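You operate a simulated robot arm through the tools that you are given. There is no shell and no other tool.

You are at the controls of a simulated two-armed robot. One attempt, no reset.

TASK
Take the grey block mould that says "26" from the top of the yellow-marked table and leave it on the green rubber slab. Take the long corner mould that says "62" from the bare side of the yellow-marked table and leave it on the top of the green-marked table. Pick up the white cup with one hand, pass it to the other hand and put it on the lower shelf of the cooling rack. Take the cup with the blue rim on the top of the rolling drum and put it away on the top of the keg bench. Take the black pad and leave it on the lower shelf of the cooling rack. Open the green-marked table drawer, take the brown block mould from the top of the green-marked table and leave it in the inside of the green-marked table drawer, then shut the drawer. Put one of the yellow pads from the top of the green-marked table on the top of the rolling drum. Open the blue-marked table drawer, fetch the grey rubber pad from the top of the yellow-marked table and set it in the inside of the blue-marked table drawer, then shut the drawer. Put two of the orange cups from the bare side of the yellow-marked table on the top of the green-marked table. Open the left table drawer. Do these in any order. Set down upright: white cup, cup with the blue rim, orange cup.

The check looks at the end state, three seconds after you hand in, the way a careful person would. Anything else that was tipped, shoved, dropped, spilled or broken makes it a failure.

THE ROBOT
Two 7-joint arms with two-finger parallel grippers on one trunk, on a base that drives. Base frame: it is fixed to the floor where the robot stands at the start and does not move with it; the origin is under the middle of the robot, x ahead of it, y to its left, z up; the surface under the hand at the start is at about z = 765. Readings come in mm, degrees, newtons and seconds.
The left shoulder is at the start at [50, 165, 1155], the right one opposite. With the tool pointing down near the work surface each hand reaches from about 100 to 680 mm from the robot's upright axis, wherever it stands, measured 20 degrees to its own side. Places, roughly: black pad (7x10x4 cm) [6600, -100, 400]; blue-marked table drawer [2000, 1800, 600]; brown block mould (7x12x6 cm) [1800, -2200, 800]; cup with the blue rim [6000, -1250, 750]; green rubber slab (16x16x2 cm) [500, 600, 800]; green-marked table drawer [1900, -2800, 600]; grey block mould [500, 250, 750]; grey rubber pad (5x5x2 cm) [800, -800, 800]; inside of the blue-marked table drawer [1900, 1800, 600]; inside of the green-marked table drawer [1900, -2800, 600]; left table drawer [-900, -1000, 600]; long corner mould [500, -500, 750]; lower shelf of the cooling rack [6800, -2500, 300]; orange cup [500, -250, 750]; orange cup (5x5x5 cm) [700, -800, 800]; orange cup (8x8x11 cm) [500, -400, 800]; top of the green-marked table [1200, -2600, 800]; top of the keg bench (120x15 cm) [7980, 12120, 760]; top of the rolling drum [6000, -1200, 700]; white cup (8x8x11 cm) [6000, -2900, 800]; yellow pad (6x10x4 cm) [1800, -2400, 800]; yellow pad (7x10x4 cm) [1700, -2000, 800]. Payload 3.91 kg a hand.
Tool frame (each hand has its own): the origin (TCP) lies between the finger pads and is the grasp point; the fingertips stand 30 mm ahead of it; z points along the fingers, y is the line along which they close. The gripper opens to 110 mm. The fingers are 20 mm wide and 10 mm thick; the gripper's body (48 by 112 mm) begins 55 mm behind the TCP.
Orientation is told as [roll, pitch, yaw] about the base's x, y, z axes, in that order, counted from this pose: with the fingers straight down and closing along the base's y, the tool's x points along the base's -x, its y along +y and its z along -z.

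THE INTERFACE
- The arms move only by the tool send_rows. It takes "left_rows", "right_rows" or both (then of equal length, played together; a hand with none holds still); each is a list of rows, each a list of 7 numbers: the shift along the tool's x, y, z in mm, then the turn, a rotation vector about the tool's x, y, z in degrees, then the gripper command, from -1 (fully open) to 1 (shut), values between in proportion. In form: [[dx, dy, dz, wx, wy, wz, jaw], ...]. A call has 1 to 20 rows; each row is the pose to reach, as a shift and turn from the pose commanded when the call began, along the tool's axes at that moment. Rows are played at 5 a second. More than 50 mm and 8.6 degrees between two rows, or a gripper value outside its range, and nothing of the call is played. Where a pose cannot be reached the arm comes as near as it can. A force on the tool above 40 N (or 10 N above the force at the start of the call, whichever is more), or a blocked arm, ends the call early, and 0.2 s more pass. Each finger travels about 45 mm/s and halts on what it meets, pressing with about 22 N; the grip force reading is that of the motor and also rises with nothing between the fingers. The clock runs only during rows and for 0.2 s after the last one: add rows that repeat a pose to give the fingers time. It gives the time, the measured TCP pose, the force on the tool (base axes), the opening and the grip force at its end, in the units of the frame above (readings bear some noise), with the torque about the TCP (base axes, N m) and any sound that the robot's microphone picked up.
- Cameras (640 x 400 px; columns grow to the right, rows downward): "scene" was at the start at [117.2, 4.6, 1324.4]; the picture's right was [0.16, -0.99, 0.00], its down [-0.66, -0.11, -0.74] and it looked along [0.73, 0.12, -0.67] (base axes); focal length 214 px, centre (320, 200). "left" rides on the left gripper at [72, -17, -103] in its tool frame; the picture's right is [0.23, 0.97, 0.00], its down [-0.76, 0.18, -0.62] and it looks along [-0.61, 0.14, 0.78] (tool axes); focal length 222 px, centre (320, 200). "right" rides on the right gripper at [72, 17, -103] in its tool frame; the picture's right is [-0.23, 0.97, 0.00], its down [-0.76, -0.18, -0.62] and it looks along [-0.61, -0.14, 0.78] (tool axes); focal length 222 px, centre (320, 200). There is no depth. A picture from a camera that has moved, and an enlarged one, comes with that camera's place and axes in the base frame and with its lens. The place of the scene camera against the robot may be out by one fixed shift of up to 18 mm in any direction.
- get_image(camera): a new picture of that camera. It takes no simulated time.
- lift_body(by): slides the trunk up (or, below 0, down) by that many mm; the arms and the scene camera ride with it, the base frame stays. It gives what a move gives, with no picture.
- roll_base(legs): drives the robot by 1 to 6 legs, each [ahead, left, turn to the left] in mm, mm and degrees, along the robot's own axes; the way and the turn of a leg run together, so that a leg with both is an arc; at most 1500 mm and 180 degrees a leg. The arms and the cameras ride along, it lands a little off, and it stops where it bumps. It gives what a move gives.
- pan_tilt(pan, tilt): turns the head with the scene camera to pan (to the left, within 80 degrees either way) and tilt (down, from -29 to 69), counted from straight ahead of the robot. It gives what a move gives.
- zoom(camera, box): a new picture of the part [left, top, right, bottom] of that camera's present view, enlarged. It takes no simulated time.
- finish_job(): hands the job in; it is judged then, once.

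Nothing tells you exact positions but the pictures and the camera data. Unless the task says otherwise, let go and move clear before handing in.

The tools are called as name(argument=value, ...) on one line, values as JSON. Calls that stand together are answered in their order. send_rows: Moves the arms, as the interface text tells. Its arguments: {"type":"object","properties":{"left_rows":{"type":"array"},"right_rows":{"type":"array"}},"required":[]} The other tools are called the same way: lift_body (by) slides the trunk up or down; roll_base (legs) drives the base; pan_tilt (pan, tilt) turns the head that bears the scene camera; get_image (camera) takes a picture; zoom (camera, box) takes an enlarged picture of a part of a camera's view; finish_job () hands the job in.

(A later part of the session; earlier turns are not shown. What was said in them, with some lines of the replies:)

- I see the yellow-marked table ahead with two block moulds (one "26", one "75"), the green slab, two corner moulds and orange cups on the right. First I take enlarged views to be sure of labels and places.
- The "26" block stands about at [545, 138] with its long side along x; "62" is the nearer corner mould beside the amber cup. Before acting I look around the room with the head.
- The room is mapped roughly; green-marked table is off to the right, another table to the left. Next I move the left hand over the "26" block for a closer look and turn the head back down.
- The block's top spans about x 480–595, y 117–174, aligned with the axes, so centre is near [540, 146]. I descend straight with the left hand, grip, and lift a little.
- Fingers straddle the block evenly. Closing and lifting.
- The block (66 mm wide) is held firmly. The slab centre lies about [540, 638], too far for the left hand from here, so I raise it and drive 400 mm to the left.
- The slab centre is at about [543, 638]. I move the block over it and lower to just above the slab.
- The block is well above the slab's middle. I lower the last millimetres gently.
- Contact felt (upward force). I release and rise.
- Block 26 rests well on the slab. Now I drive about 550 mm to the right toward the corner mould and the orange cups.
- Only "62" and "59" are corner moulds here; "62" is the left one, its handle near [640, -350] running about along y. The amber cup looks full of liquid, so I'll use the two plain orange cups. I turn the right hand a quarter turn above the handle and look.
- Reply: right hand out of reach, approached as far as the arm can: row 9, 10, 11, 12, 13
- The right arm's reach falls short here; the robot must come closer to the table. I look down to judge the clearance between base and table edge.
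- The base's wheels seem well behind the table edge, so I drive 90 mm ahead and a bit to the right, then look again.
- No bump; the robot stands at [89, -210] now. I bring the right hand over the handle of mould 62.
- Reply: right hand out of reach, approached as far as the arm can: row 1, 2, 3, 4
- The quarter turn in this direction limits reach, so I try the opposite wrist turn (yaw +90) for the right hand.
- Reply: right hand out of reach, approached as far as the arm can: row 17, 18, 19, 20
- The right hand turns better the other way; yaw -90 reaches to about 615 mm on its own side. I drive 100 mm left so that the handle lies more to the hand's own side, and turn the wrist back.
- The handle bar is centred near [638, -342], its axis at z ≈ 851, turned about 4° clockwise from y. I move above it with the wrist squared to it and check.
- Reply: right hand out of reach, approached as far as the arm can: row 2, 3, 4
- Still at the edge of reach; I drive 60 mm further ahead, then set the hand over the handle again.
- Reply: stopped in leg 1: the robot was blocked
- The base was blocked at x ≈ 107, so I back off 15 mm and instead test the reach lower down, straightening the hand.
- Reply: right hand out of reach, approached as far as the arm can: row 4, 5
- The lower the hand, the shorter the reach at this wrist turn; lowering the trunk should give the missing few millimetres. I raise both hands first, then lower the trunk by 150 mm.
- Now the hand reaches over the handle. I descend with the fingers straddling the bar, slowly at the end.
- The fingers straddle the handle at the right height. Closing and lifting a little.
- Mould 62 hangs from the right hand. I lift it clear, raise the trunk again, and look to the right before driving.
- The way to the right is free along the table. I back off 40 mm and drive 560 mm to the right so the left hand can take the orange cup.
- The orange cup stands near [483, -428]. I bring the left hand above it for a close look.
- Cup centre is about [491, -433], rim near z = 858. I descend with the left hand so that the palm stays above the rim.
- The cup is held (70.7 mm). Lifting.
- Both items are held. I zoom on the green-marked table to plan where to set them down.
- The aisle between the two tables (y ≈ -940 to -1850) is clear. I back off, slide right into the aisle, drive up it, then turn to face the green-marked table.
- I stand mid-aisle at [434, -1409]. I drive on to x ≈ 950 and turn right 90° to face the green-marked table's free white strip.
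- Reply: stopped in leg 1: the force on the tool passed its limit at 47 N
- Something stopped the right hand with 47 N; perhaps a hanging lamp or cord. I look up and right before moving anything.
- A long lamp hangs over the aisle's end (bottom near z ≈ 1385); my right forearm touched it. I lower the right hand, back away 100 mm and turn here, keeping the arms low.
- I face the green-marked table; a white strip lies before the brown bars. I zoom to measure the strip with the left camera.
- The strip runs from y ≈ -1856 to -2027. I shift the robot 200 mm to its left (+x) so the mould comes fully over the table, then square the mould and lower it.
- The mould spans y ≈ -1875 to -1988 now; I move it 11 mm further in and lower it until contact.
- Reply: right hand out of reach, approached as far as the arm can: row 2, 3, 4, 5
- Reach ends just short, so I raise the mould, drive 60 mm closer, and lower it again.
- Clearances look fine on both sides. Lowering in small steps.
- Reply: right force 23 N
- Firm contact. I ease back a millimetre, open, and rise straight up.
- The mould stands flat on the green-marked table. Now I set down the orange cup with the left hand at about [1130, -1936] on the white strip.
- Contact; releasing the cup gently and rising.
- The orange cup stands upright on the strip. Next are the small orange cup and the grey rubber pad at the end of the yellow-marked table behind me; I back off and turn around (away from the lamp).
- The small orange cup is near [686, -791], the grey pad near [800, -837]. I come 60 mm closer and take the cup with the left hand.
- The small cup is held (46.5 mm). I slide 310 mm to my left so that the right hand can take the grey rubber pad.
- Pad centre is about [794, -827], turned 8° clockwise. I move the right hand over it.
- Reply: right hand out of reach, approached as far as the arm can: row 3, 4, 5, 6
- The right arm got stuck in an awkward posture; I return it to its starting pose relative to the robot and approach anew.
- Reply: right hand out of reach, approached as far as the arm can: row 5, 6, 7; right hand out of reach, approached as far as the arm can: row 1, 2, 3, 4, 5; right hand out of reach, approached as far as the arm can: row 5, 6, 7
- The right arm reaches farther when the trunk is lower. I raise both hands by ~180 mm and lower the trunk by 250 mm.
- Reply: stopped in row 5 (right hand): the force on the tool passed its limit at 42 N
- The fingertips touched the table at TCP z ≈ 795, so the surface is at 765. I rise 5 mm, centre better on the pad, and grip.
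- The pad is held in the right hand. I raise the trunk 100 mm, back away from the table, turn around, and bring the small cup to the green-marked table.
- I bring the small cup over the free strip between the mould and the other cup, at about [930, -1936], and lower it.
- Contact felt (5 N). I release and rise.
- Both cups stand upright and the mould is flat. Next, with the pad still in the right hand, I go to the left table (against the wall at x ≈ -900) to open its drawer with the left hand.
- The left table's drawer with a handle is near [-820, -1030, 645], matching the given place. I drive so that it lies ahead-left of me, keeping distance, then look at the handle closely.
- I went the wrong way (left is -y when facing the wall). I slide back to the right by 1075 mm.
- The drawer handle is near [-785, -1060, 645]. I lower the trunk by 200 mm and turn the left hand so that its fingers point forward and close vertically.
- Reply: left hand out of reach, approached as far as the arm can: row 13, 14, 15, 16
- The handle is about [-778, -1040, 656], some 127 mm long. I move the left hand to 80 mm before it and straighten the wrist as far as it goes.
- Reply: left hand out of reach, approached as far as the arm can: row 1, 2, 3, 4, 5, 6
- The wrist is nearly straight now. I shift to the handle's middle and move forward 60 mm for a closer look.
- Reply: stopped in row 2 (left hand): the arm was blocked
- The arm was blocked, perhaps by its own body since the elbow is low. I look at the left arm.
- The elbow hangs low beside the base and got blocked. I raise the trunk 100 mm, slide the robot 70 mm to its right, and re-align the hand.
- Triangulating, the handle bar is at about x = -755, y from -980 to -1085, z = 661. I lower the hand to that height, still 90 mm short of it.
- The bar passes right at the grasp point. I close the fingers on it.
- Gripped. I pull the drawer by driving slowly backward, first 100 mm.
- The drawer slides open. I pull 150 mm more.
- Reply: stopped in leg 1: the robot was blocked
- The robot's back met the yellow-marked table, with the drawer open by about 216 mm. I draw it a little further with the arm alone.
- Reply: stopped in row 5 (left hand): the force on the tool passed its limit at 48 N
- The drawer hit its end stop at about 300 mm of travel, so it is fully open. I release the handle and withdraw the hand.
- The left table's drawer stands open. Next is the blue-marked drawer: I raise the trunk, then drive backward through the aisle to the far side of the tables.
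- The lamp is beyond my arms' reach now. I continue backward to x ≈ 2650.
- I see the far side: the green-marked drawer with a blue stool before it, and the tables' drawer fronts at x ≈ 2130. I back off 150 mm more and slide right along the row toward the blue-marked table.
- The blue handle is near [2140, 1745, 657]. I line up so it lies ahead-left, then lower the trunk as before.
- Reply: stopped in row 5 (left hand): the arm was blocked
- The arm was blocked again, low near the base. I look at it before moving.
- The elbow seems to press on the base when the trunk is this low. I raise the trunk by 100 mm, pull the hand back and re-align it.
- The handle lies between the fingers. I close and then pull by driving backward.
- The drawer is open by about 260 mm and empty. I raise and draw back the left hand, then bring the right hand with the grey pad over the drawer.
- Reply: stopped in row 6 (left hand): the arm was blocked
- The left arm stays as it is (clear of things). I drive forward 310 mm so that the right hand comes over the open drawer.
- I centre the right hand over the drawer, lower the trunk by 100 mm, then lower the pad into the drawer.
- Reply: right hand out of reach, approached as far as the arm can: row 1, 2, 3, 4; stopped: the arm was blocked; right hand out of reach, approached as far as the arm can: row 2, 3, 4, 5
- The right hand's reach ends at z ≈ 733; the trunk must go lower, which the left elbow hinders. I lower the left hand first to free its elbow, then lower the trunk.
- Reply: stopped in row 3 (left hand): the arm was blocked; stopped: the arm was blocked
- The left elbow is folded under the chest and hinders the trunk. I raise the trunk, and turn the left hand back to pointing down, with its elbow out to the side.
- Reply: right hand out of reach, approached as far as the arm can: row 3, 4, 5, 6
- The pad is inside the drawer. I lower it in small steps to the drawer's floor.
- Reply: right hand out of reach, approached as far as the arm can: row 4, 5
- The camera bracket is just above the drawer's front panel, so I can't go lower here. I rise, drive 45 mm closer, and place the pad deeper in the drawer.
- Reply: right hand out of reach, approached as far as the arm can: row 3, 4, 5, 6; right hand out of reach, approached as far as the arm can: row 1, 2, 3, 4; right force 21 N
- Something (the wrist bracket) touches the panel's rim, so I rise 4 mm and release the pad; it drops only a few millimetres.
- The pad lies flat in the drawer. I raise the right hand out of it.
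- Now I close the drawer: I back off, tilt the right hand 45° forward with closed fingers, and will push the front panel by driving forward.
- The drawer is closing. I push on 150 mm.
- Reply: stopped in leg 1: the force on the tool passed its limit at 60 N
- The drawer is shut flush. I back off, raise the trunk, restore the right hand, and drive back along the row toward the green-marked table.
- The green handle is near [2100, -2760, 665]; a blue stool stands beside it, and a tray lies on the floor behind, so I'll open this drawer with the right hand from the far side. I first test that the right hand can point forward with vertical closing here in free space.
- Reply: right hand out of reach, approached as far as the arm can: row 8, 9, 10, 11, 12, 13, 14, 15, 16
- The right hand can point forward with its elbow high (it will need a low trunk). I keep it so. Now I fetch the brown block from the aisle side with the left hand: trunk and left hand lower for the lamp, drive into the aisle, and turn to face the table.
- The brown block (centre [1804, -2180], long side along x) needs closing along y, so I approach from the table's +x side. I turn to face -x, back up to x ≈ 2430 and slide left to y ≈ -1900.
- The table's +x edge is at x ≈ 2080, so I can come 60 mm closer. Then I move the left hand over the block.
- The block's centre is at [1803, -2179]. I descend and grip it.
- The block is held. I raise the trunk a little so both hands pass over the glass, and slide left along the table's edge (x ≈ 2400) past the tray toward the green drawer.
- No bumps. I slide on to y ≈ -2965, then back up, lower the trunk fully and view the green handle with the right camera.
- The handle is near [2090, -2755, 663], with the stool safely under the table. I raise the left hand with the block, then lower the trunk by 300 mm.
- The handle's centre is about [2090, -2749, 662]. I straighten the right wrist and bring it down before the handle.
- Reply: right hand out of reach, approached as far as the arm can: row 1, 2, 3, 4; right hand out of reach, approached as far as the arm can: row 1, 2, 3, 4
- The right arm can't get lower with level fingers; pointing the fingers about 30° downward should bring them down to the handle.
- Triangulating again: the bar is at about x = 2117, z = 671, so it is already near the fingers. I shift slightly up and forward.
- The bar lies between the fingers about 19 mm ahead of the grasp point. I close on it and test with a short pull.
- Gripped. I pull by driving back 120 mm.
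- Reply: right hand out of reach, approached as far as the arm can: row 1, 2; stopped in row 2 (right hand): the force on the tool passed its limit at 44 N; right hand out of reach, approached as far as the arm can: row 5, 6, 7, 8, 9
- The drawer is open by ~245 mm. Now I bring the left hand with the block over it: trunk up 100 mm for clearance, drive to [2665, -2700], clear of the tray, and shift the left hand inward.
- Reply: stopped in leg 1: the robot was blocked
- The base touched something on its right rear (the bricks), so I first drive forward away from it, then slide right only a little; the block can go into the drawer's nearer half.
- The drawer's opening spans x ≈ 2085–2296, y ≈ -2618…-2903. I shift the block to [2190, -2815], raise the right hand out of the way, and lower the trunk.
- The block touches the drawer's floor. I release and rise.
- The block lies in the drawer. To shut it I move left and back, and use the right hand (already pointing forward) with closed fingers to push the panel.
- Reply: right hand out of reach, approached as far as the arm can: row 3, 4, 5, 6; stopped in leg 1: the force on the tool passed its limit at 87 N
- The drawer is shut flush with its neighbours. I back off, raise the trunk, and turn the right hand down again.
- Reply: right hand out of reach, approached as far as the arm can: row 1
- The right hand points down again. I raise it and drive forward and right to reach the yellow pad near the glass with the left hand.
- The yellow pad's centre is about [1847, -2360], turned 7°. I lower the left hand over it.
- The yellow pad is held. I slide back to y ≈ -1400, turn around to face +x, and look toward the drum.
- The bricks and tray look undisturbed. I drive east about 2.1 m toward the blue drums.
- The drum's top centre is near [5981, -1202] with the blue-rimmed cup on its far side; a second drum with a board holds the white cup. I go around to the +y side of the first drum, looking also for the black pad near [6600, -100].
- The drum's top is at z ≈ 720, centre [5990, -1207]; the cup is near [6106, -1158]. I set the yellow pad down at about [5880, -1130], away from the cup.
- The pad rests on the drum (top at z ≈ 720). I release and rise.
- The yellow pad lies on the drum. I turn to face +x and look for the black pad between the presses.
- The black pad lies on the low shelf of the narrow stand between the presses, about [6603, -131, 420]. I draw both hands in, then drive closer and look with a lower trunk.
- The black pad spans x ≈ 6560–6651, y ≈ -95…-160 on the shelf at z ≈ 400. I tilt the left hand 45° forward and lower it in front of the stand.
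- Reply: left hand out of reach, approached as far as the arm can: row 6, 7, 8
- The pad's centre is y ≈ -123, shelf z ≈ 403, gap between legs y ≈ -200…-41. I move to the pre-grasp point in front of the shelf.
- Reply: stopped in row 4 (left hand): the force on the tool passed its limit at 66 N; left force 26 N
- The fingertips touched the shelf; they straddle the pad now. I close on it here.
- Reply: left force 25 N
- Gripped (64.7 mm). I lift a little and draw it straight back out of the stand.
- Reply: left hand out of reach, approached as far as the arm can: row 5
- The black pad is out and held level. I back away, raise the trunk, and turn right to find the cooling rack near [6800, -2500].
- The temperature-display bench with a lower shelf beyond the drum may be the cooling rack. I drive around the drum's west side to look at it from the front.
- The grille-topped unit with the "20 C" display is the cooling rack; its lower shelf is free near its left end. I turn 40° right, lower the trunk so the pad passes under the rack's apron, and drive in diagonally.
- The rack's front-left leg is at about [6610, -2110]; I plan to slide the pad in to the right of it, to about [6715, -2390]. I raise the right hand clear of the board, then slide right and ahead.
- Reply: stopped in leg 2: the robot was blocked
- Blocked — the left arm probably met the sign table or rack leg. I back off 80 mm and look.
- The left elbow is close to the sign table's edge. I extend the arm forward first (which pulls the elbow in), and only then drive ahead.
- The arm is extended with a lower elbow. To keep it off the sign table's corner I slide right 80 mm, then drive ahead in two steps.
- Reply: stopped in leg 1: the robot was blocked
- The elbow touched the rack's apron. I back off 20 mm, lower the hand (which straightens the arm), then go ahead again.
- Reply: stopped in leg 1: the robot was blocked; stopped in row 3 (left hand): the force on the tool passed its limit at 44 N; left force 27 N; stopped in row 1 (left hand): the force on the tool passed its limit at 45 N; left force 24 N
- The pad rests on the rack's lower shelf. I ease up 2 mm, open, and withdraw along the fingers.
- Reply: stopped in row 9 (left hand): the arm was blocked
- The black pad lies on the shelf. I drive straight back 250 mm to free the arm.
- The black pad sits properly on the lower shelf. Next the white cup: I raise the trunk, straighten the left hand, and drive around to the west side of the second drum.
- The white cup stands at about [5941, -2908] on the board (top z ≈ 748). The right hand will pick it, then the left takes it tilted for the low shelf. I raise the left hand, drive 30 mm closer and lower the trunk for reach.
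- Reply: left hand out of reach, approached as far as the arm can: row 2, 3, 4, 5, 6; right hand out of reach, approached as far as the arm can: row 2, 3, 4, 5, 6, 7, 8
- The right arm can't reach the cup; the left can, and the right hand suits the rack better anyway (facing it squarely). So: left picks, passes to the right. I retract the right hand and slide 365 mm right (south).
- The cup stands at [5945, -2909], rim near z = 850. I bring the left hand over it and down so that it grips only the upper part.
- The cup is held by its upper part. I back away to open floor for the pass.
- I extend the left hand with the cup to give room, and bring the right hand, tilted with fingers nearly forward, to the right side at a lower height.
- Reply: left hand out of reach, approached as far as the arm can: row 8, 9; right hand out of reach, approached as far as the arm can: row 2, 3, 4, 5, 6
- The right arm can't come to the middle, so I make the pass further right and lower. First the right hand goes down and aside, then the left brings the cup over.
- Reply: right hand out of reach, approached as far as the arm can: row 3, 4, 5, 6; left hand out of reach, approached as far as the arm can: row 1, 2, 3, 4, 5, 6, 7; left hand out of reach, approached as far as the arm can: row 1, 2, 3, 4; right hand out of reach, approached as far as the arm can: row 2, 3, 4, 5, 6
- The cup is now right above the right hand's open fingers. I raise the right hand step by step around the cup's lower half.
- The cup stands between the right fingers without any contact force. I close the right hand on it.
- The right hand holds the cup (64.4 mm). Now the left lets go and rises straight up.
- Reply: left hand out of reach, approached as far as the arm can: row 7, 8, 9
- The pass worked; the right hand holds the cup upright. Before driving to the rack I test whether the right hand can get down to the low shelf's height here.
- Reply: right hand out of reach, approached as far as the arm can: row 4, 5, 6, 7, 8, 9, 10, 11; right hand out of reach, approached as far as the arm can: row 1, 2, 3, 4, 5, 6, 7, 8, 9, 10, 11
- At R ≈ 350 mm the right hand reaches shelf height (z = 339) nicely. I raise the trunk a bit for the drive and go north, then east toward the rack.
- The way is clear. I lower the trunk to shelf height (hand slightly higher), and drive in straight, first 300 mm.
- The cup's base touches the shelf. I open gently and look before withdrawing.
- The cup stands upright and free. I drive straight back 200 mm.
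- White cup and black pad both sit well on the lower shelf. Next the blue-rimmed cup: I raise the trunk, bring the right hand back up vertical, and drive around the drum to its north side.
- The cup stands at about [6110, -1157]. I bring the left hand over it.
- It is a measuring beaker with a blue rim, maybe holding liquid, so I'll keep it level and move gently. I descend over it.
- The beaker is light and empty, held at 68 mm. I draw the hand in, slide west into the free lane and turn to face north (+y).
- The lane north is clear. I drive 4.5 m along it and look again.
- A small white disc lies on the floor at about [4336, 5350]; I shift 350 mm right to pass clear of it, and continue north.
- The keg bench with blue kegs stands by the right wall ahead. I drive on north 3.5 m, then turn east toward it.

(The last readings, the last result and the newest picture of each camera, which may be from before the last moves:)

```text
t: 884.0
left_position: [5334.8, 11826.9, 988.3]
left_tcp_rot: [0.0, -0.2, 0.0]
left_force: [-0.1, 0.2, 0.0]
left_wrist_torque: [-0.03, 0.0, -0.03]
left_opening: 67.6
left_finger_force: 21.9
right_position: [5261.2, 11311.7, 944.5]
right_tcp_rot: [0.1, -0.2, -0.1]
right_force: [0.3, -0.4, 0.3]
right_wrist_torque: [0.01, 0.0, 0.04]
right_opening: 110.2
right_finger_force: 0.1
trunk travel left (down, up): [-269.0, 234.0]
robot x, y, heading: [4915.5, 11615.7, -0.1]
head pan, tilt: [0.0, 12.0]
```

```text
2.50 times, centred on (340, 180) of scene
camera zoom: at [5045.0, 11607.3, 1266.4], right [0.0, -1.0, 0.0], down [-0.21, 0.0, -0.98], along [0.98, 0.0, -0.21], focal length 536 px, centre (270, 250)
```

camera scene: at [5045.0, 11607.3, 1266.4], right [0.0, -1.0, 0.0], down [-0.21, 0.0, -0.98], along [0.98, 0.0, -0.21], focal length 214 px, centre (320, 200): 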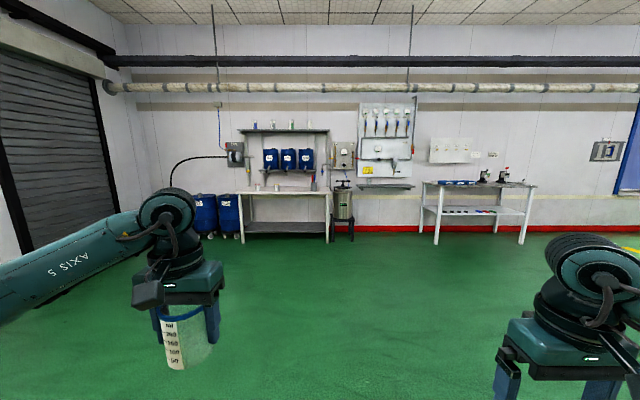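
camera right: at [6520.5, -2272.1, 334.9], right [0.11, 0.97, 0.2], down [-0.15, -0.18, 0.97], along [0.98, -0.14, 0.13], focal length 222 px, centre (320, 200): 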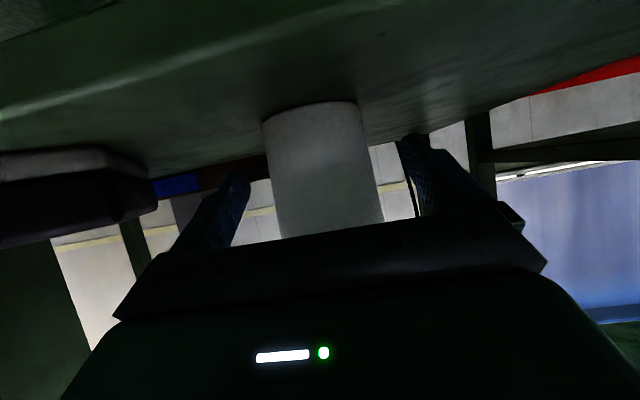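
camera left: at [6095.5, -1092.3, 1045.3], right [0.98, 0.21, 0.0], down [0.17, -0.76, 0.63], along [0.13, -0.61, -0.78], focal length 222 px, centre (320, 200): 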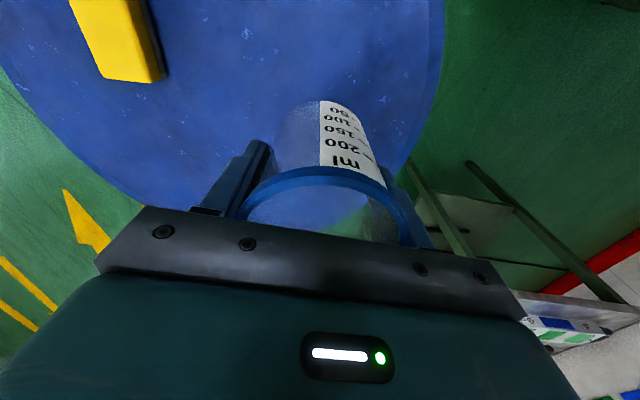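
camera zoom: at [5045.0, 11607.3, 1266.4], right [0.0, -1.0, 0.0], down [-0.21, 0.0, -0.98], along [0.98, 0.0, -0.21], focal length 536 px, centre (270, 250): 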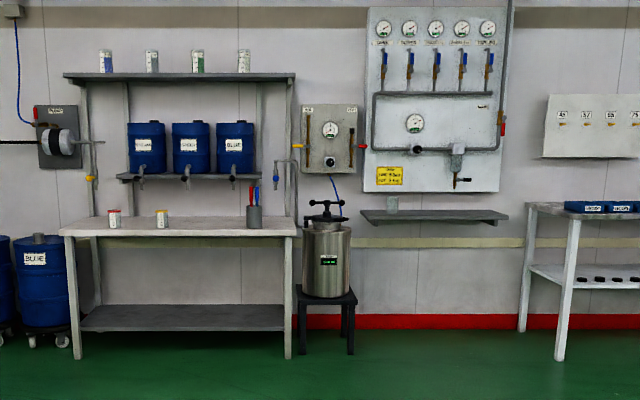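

The keg bench top spans y ≈ 11470–12720 with its front edge at x ≈ 7830; two small cups and a pen holder stand on it, with free room near y ≈ 11940. I drive up to about x = 7300.

roll_base(legs=[[1400, 0, 0], [900, 115, 0]])

pan_tilt(pan=15, tilt=25)

get_image(camera="scene")

zoom(camera="scene", box=[150, 90, 470, 270])

get_image(camera="left")

```text
t: 895.4
left_position: [7631.8, 11941.6, 986.9]
left_tcp_rot: [0.1, -0.2, 0.7]
left_force: [-0.6, 0.1, -0.5]
left_wrist_torque: [-0.03, 0.01, 0.03]
left_opening: 67.6
left_finger_force: 21.7
right_position: [7563.9, 11427.4, 945.0]
right_tcp_rot: [0.1, -0.1, 0.6]
right_force: [-0.1, 1.0, -0.8]
right_wrist_torque: [-0.04, -0.01, -0.01]
right_opening: 109.8
right_finger_force: 0.0
trunk travel left (down, up): [-269.0, 234.0]
robot x, y, heading: [7217.4, 11725.1, 0.5]
head pan, tilt: [0.0, 12.0]
```

```text
t: 896.1
left_position: [7631.6, 11942.1, 987.3]
left_tcp_rot: [0.1, -0.2, 0.7]
left_force: [0.3, -0.1, -0.4]
left_wrist_torque: [0.03, 0.01, -0.03]
left_opening: 67.7
left_finger_force: 21.3
right_position: [7564.4, 11426.2, 944.9]
right_tcp_rot: [0.1, -0.1, 0.6]
right_force: [0.2, -0.2, 1.0]
right_wrist_torque: [0.02, -0.01, 0.01]
right_opening: 109.7
right_finger_force: 0.0
trunk travel left (down, up): [-269.0, 234.0]
robot x, y, heading: [7212.9, 11723.9, 0.7]
head pan, tilt: [15.0, 25.0]
```

```text
taken
camera scene: at [7339.6, 11742.3, 1245.3], right [0.27, -0.96, 0.0], down [-0.41, -0.11, -0.91], along [0.87, 0.24, -0.42], focal length 214 px, centre (320, 200)
```

scene: 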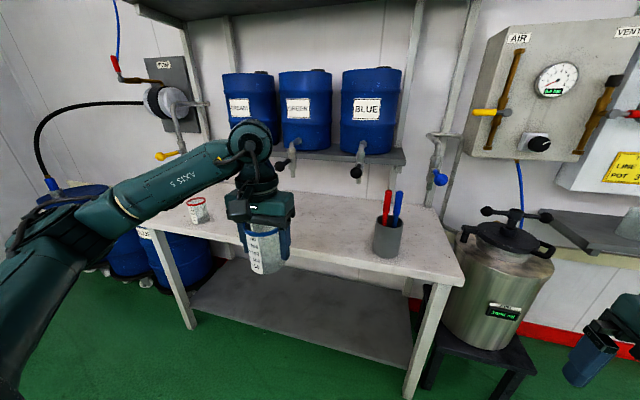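

```text
2.00 times, centred on (310, 180) of scene
camera zoom: at [7339.6, 11742.3, 1245.3], right [0.27, -0.96, 0.0], down [-0.41, -0.11, -0.91], along [0.87, 0.24, -0.42], focal length 429 px, centre (340, 240)
```

zoom: 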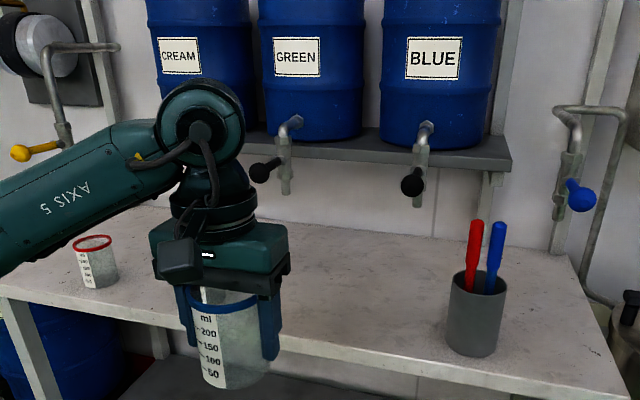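

```text
taken
camera left: at [7559.5, 11923.8, 1089.7], right [-0.24, 0.97, 0.0], down [0.76, 0.19, 0.63], along [0.61, 0.15, -0.78], focal length 222 px, centre (320, 200)
```

left: 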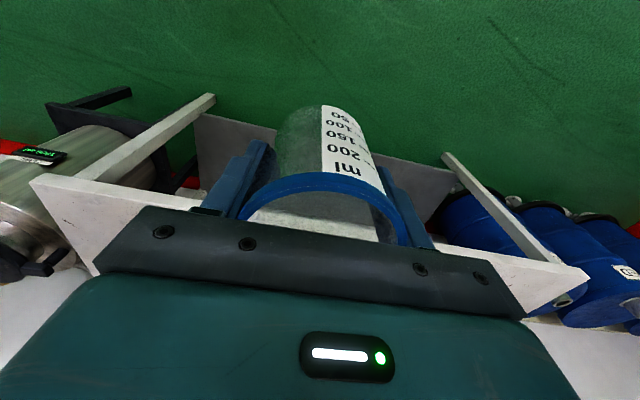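

The bench front edge is at x ≈ 7895, so I'll set the beaker at about [7975, 11942], between the pen holder and the other cup. I drive 200 mm closer and extend the arm.

roll_base(legs=[[195, 0, -0.5]])

send_rows(left_rows=[[-20, 0, 5, 0, 0, 0, 1], [-45, 0, 12, 0, 0, 0, 1], [-70, 0, 25, 0, 0, 0, 1], [-95, 0, 40, 0, 0, 0, 1], [-120, 0, 60, 0, 0, 0, 1], [-138, 0, 80, 0, 0, 0, 1], [-145, 0, 100, 0, 0, 0, 1], [-145, 0, 115, 0, 0, 0, 1], [-145, 0, 115, 0, 0, 0, 1]])

get_image(camera="scene")

get_image(camera="left")

```text
t: 897.7
left_position: [7827.8, 11941.5, 987.9]
left_tcp_rot: [-0.1, -0.2, 0.2]
left_force: [0.0, -0.6, -0.9]
left_wrist_torque: [-0.01, 0.02, -0.01]
left_opening: 67.2
left_finger_force: 22.0
right_position: [7756.9, 11425.8, 945.8]
right_tcp_rot: [0.1, -0.2, 0.2]
right_force: [0.3, 0.6, 0.3]
right_wrist_torque: [0.01, 0.03, 0.03]
right_opening: 110.1
right_finger_force: 0.1
trunk travel left (down, up): [-269.0, 234.0]
robot x, y, heading: [7412.1, 11725.4, 0.4]
head pan, tilt: [15.0, 25.0]
```

```text
t: 899.7
left_position: [7972.2, 11942.7, 871.2]
left_tcp_rot: [0.0, -0.2, 0.3]
left_force: [0.1, -0.1, -0.1]
left_wrist_torque: [0.01, 0.0, 0.01]
left_opening: 67.4
left_finger_force: 21.8
right_position: [7756.4, 11426.0, 944.0]
right_tcp_rot: [0.1, -0.1, 0.2]
right_force: [-0.1, -0.1, 0.1]
right_wrist_torque: [0.0, -0.01, 0.0]
right_opening: 110.1
right_finger_force: 0.1
trunk travel left (down, up): [-269.0, 234.0]
robot x, y, heading: [7409.7, 11731.0, 0.4]
head pan, tilt: [15.0, 25.0]
```

```text
taken
camera scene: at [7534.5, 11743.2, 1245.3], right [0.26, -0.96, 0.0], down [-0.41, -0.11, -0.91], along [0.87, 0.24, -0.42], focal length 214 px, centre (320, 200)
```

scene: 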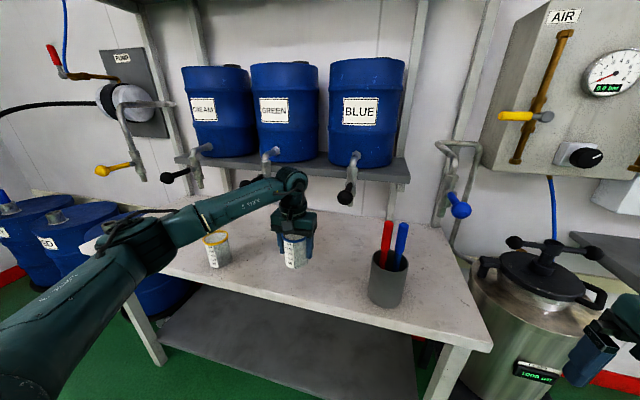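

```text
taken
camera left: at [7900.0, 11924.0, 974.0], right [-0.23, 0.97, 0.0], down [0.76, 0.18, 0.63], along [0.61, 0.14, -0.78], focal length 222 px, centre (320, 200)
```

left: 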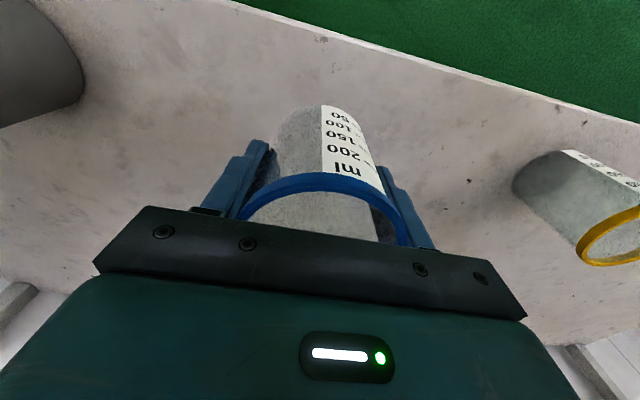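

send_rows(left_rows=[[0, 0, 12, 0, 0, 0, 1], [0, 0, 26, 0, 0, 0, 1], [0, 0, 38, 0, 0, 0, 1], [0, 0, 47, 0, 0, 0, 1], [0, 0, 52, 0, 0, 0, 1], [0, 0, 52, 0, 0, 0, 1]])

send_rows(left_rows=[[0, 0, 1.5, 0, 0, 0, 1], [0, 0, 3, 0, 0, 0, 1], [0, 0, 3, 0, 0, 0, 1]])

send_rows(left_rows=[[0, 0, 1.5, 0, 0, 0, 1], [0, 0, 2, 0, 0, 0, 1], [0, 0, 2, 0, 0, 0, 1]])

```text
t: 901.1
left_position: [7974.0, 11942.6, 821.3]
left_tcp_rot: [0.0, -0.3, 0.4]
left_force: [0.2, 0.7, 0.1]
left_wrist_torque: [0.0, -0.04, 0.03]
left_opening: 67.3
left_finger_force: 22.1
right_position: [7755.2, 11425.8, 943.9]
right_tcp_rot: [0.0, -0.1, 0.2]
right_force: [-0.9, -0.2, 0.3]
right_wrist_torque: [0.01, -0.04, 0.05]
right_opening: 110.1
right_finger_force: 0.0
trunk travel left (down, up): [-269.0, 234.0]
robot x, y, heading: [7414.4, 11725.0, 0.3]
head pan, tilt: [15.0, 25.0]
```

```text
t: 901.9
left_position: [7972.5, 11942.1, 818.3]
left_tcp_rot: [0.0, -0.2, 0.4]
left_force: [0.3, -0.7, -0.8]
left_wrist_torque: [0.01, 0.0, 0.0]
left_opening: 67.5
left_finger_force: 22.0
right_position: [7756.6, 11424.6, 945.3]
right_tcp_rot: [0.1, 0.0, 0.2]
right_force: [-0.2, 0.3, -0.2]
right_wrist_torque: [0.01, 0.01, -0.02]
right_opening: 110.1
right_finger_force: 0.1
trunk travel left (down, up): [-269.0, 234.0]
robot x, y, heading: [7411.1, 11726.9, 0.4]
head pan, tilt: [15.0, 25.0]
```

```text
t: 902.7
left_position: [7975.1, 11943.1, 816.4]
left_tcp_rot: [0.0, -0.3, 0.4]
left_force: [0.5, 1.1, -0.5]
left_wrist_torque: [-0.01, -0.01, 0.0]
left_opening: 67.5
left_finger_force: 22.3
right_position: [7756.4, 11425.7, 945.4]
right_tcp_rot: [0.1, 0.0, 0.2]
right_force: [0.4, 0.1, 0.0]
right_wrist_torque: [0.01, 0.01, -0.01]
right_opening: 109.9
right_finger_force: 0.1
trunk travel left (down, up): [-269.0, 234.0]
robot x, y, heading: [7411.4, 11729.2, 0.2]
head pan, tilt: [15.0, 25.0]
```

send_rows(left_rows=[[0, 0, 1.5, 0, 0, 0, 1], [0, 0, 3, 0, 0, 0, 1], [0, 0, 3, 0, 0, 0, 1]])

send_rows(left_rows=[[0, 0, 1.5, 0, 0, 0, 1], [0, 0, 2, 0, 0, 0, 1], [0, 0, 2, 0, 0, 0, 1]])

get_image(camera="left")

```text
t: 903.5
left_position: [7972.9, 11941.7, 812.7]
left_tcp_rot: [0.0, -0.2, 0.3]
left_force: [0.6, 0.0, -0.6]
left_wrist_torque: [-0.02, -0.02, 0.0]
left_opening: 67.7
left_finger_force: 21.7
right_position: [7757.1, 11425.8, 945.3]
right_tcp_rot: [0.1, -0.1, 0.2]
right_force: [0.4, 0.2, -0.3]
right_wrist_torque: [0.0, 0.0, 0.0]
right_opening: 110.2
right_finger_force: 0.0
trunk travel left (down, up): [-269.0, 234.0]
robot x, y, heading: [7410.0, 11725.6, 0.3]
head pan, tilt: [15.0, 25.0]
```

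```text
t: 904.3
left_position: [7973.6, 11941.6, 810.5]
left_tcp_rot: [-0.1, -0.3, 0.2]
left_force: [1.1, 0.1, 2.0]
left_wrist_torque: [0.0, 0.04, 0.0]
left_opening: 67.4
left_finger_force: 22.1
right_position: [7755.8, 11425.7, 944.3]
right_tcp_rot: [0.1, -0.1, 0.2]
right_force: [0.0, -0.2, 0.7]
right_wrist_torque: [-0.01, -0.05, 0.0]
right_opening: 110.1
right_finger_force: 0.0
trunk travel left (down, up): [-269.0, 234.0]
robot x, y, heading: [7409.1, 11728.8, 0.3]
head pan, tilt: [15.0, 25.0]
```

```text
taken
camera left: at [7900.7, 11923.6, 913.5], right [-0.23, 0.97, 0.0], down [0.76, 0.18, 0.63], along [0.61, 0.14, -0.78], focal length 222 px, centre (320, 200)
```

left: 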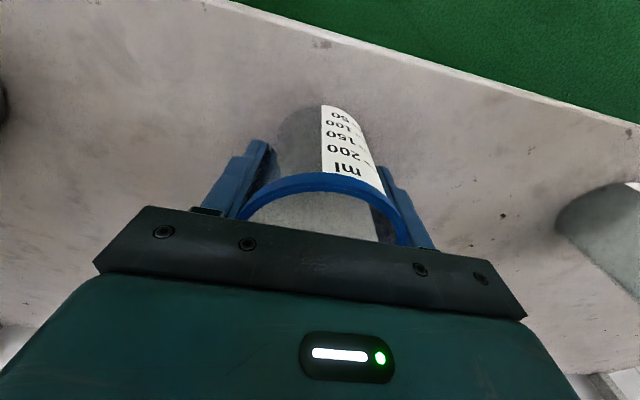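

send_rows(left_rows=[[0, 0, 0.7, 0, 0, 0, 1], [0, 0, 1.2, 0, 0, 0, 1], [0, 0, 1.2, 0, 0, 0, 1]])

```text
t: 905.1
left_position: [7972.4, 11942.4, 811.0]
left_tcp_rot: [0.0, -0.2, 0.2]
left_force: [-1.1, 0.9, 7.2]
left_wrist_torque: [-0.02, 0.2, 0.01]
left_opening: 67.6
left_finger_force: 22.4
right_position: [7755.3, 11425.4, 944.2]
right_tcp_rot: [0.1, -0.2, 0.2]
right_force: [-0.7, -0.2, -0.1]
right_wrist_torque: [-0.01, 0.01, 0.01]
right_opening: 109.9
right_finger_force: 0.1
trunk travel left (down, up): [-269.0, 234.0]
robot x, y, heading: [7413.4, 11728.7, 0.3]
head pan, tilt: [15.0, 25.0]
```

Contact (7 N). I release the beaker gently and rise.

send_rows(left_rows=[[0, 0, -0.8, 0, 0, 0, 0.2], [0, 0, -0.8, 0, 0, 0, -0.1], [0, 0, -0.8, 0, 0, 0, -0.4], [0, 0, -0.8, 0, 0, 0, -0.7], [0, 0, -0.8, 0, 0, 0, -1], [0, 0, -0.8, 0, 0, 0, -1], [0, 0, -0.8, 0, 0, 0, -1], [0, 0, -20, 0, 0, 0, -1], [0, 0, -55, 0, 0, 0, -1], [0, 0, -95, 0, 0, 0, -1], [0, 0, -135, 0, 0, 0, -1], [20, 0, -170, 0, 0, 0, -1], [60, 0, -190, 0, 0, 0, -1], [100, 0, -190, 0, 0, 0, -1], [140, 0, -190, 0, 0, 0, -1]])

get_image(camera="scene")

zoom(camera="scene", box=[150, 180, 450, 330])

```text
t: 908.3
left_position: [7831.2, 11942.6, 998.6]
left_tcp_rot: [0.0, -0.2, 0.3]
left_force: [-0.3, 0.3, 0.6]
left_wrist_torque: [0.01, -0.01, -0.01]
left_opening: 110.0
left_finger_force: 0.1
right_position: [7755.6, 11425.8, 945.3]
right_tcp_rot: [0.0, -0.1, 0.2]
right_force: [-0.5, 0.2, -0.1]
right_wrist_torque: [0.0, 0.01, -0.04]
right_opening: 110.0
right_finger_force: 0.0
trunk travel left (down, up): [-269.0, 234.0]
robot x, y, heading: [7411.2, 11732.0, 0.4]
head pan, tilt: [15.0, 25.0]
```

```text
taken
camera scene: at [7534.2, 11743.3, 1245.3], right [0.26, -0.96, 0.0], down [-0.41, -0.11, -0.91], along [0.87, 0.24, -0.42], focal length 214 px, centre (320, 200)
```

scene: 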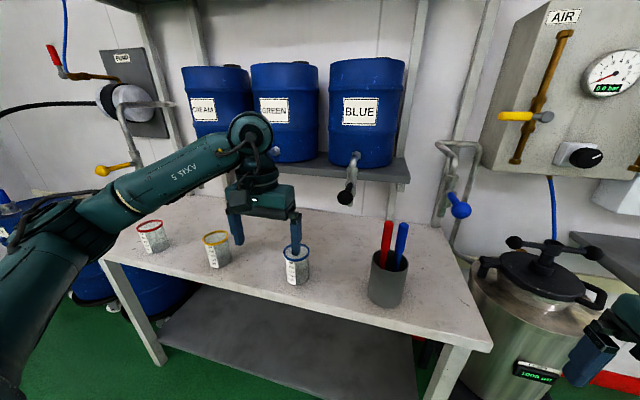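

```text
2.13 times, centred on (300, 255) of scene
camera zoom: at [7534.2, 11743.3, 1245.3], right [0.26, -0.96, 0.0], down [-0.41, -0.11, -0.91], along [0.87, 0.24, -0.42], focal length 458 px, centre (363, 83)
```

zoom: 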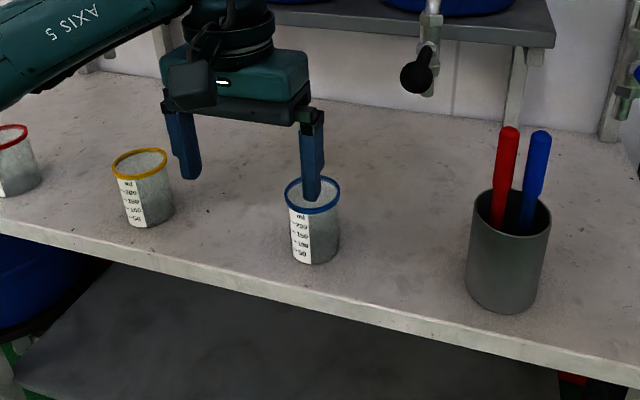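

The blue-rimmed beaker stands upright on the keg bench beside its companions. I back the robot clear and take a last look.

roll_base(legs=[[-400, 0, 0]])

get_image(camera="scene")

```text
t: 910.8
left_position: [7426.3, 11938.8, 998.0]
left_tcp_rot: [0.0, -0.2, -0.2]
left_force: [-0.4, -0.1, -0.1]
left_wrist_torque: [0.04, -0.01, 0.02]
left_opening: 110.0
left_finger_force: 0.1
right_position: [7346.9, 11422.2, 945.0]
right_tcp_rot: [0.0, 0.0, -0.2]
right_force: [0.2, 0.8, -0.9]
right_wrist_torque: [0.01, 0.02, 0.02]
right_opening: 109.7
right_finger_force: 0.0
trunk travel left (down, up): [-269.0, 234.0]
robot x, y, heading: [7003.8, 11728.7, 0.1]
head pan, tilt: [15.0, 25.0]
```

```text
taken
camera scene: at [7127.3, 11742.0, 1245.3], right [0.26, -0.97, 0.0], down [-0.41, -0.11, -0.91], along [0.88, 0.23, -0.42], focal length 214 px, centre (320, 200)
```

scene: 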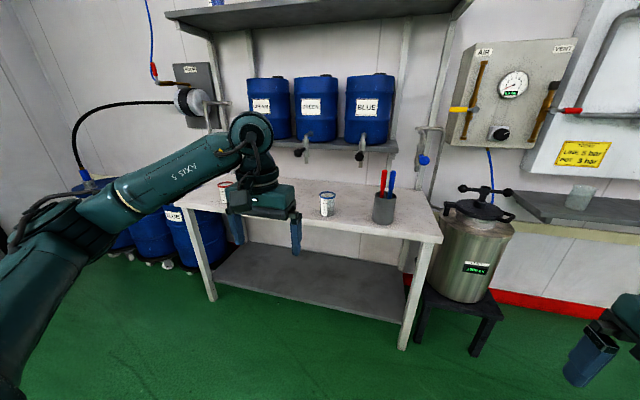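

Every item on the list has been handled, both hands are empty, and the robot is clear of the bench. I hand the job in.

- **Placed:** block 26, mould 62, the two orange cups, the yellow pad, the black pad, the white cup and the blue-rimmed cup are where they were asked for. The cups are upright.
- **Drawers:** the brown block is in the green-marked drawer and the grey pad is in the blue-marked drawer, both shut. The left table drawer is open.

Some contacts happened along the way:
- The right arm touched the hanging lamp.
- The base bumped the yellow-marked table twice.
- The base was blocked once beside the brick stack.
- The left arm was blocked beside the sign table and the cooling rack, probably by touching them.

I saw nothing displaced in later pictures, but I did not go back to check each spot.

finish_job()

```text
The job is handed in.
```

I've handed the job in with every item on the list done. I checked each item by camera right after placing it, but did not go back for a final check at the end.

| Item | Where it is now |
|---|---|
| Grey block mould "26" | On the green rubber slab |
| Long corner mould "62" | On the green-marked table |
| Two orange cups (one tall, one small) | Upright on the green-marked table |
| White cup | Picked up by the left hand, passed to the right in mid-air, upright on the cooling rack's lower shelf |
| Black pad | On the cooling rack's lower shelf |
| Cup with the blue rim | Upright on the keg bench |
| Yellow pad | On the rolling drum |
| Brown block mould | In the green-marked drawer, which is shut |
| Grey rubber pad | In the blue-marked drawer, which is shut |
| Left table drawer | Open to its stop, about 300 mm |

I left the third orange cup where it was, because it looked full of liquid.

**Bumps along the way:**
- The right arm touched the hanging lamp near the green-marked table.
- The base bumped the yellow-marked table twice.
- The base was stopped once beside the brick stack behind the green-marked table.
- The left arm was blocked several times at the cooling rack and the table beside it.
- The green-marked drawer was shut with a hard push of about 87 N.

I saw nothing displaced in the later pictures of those spots.
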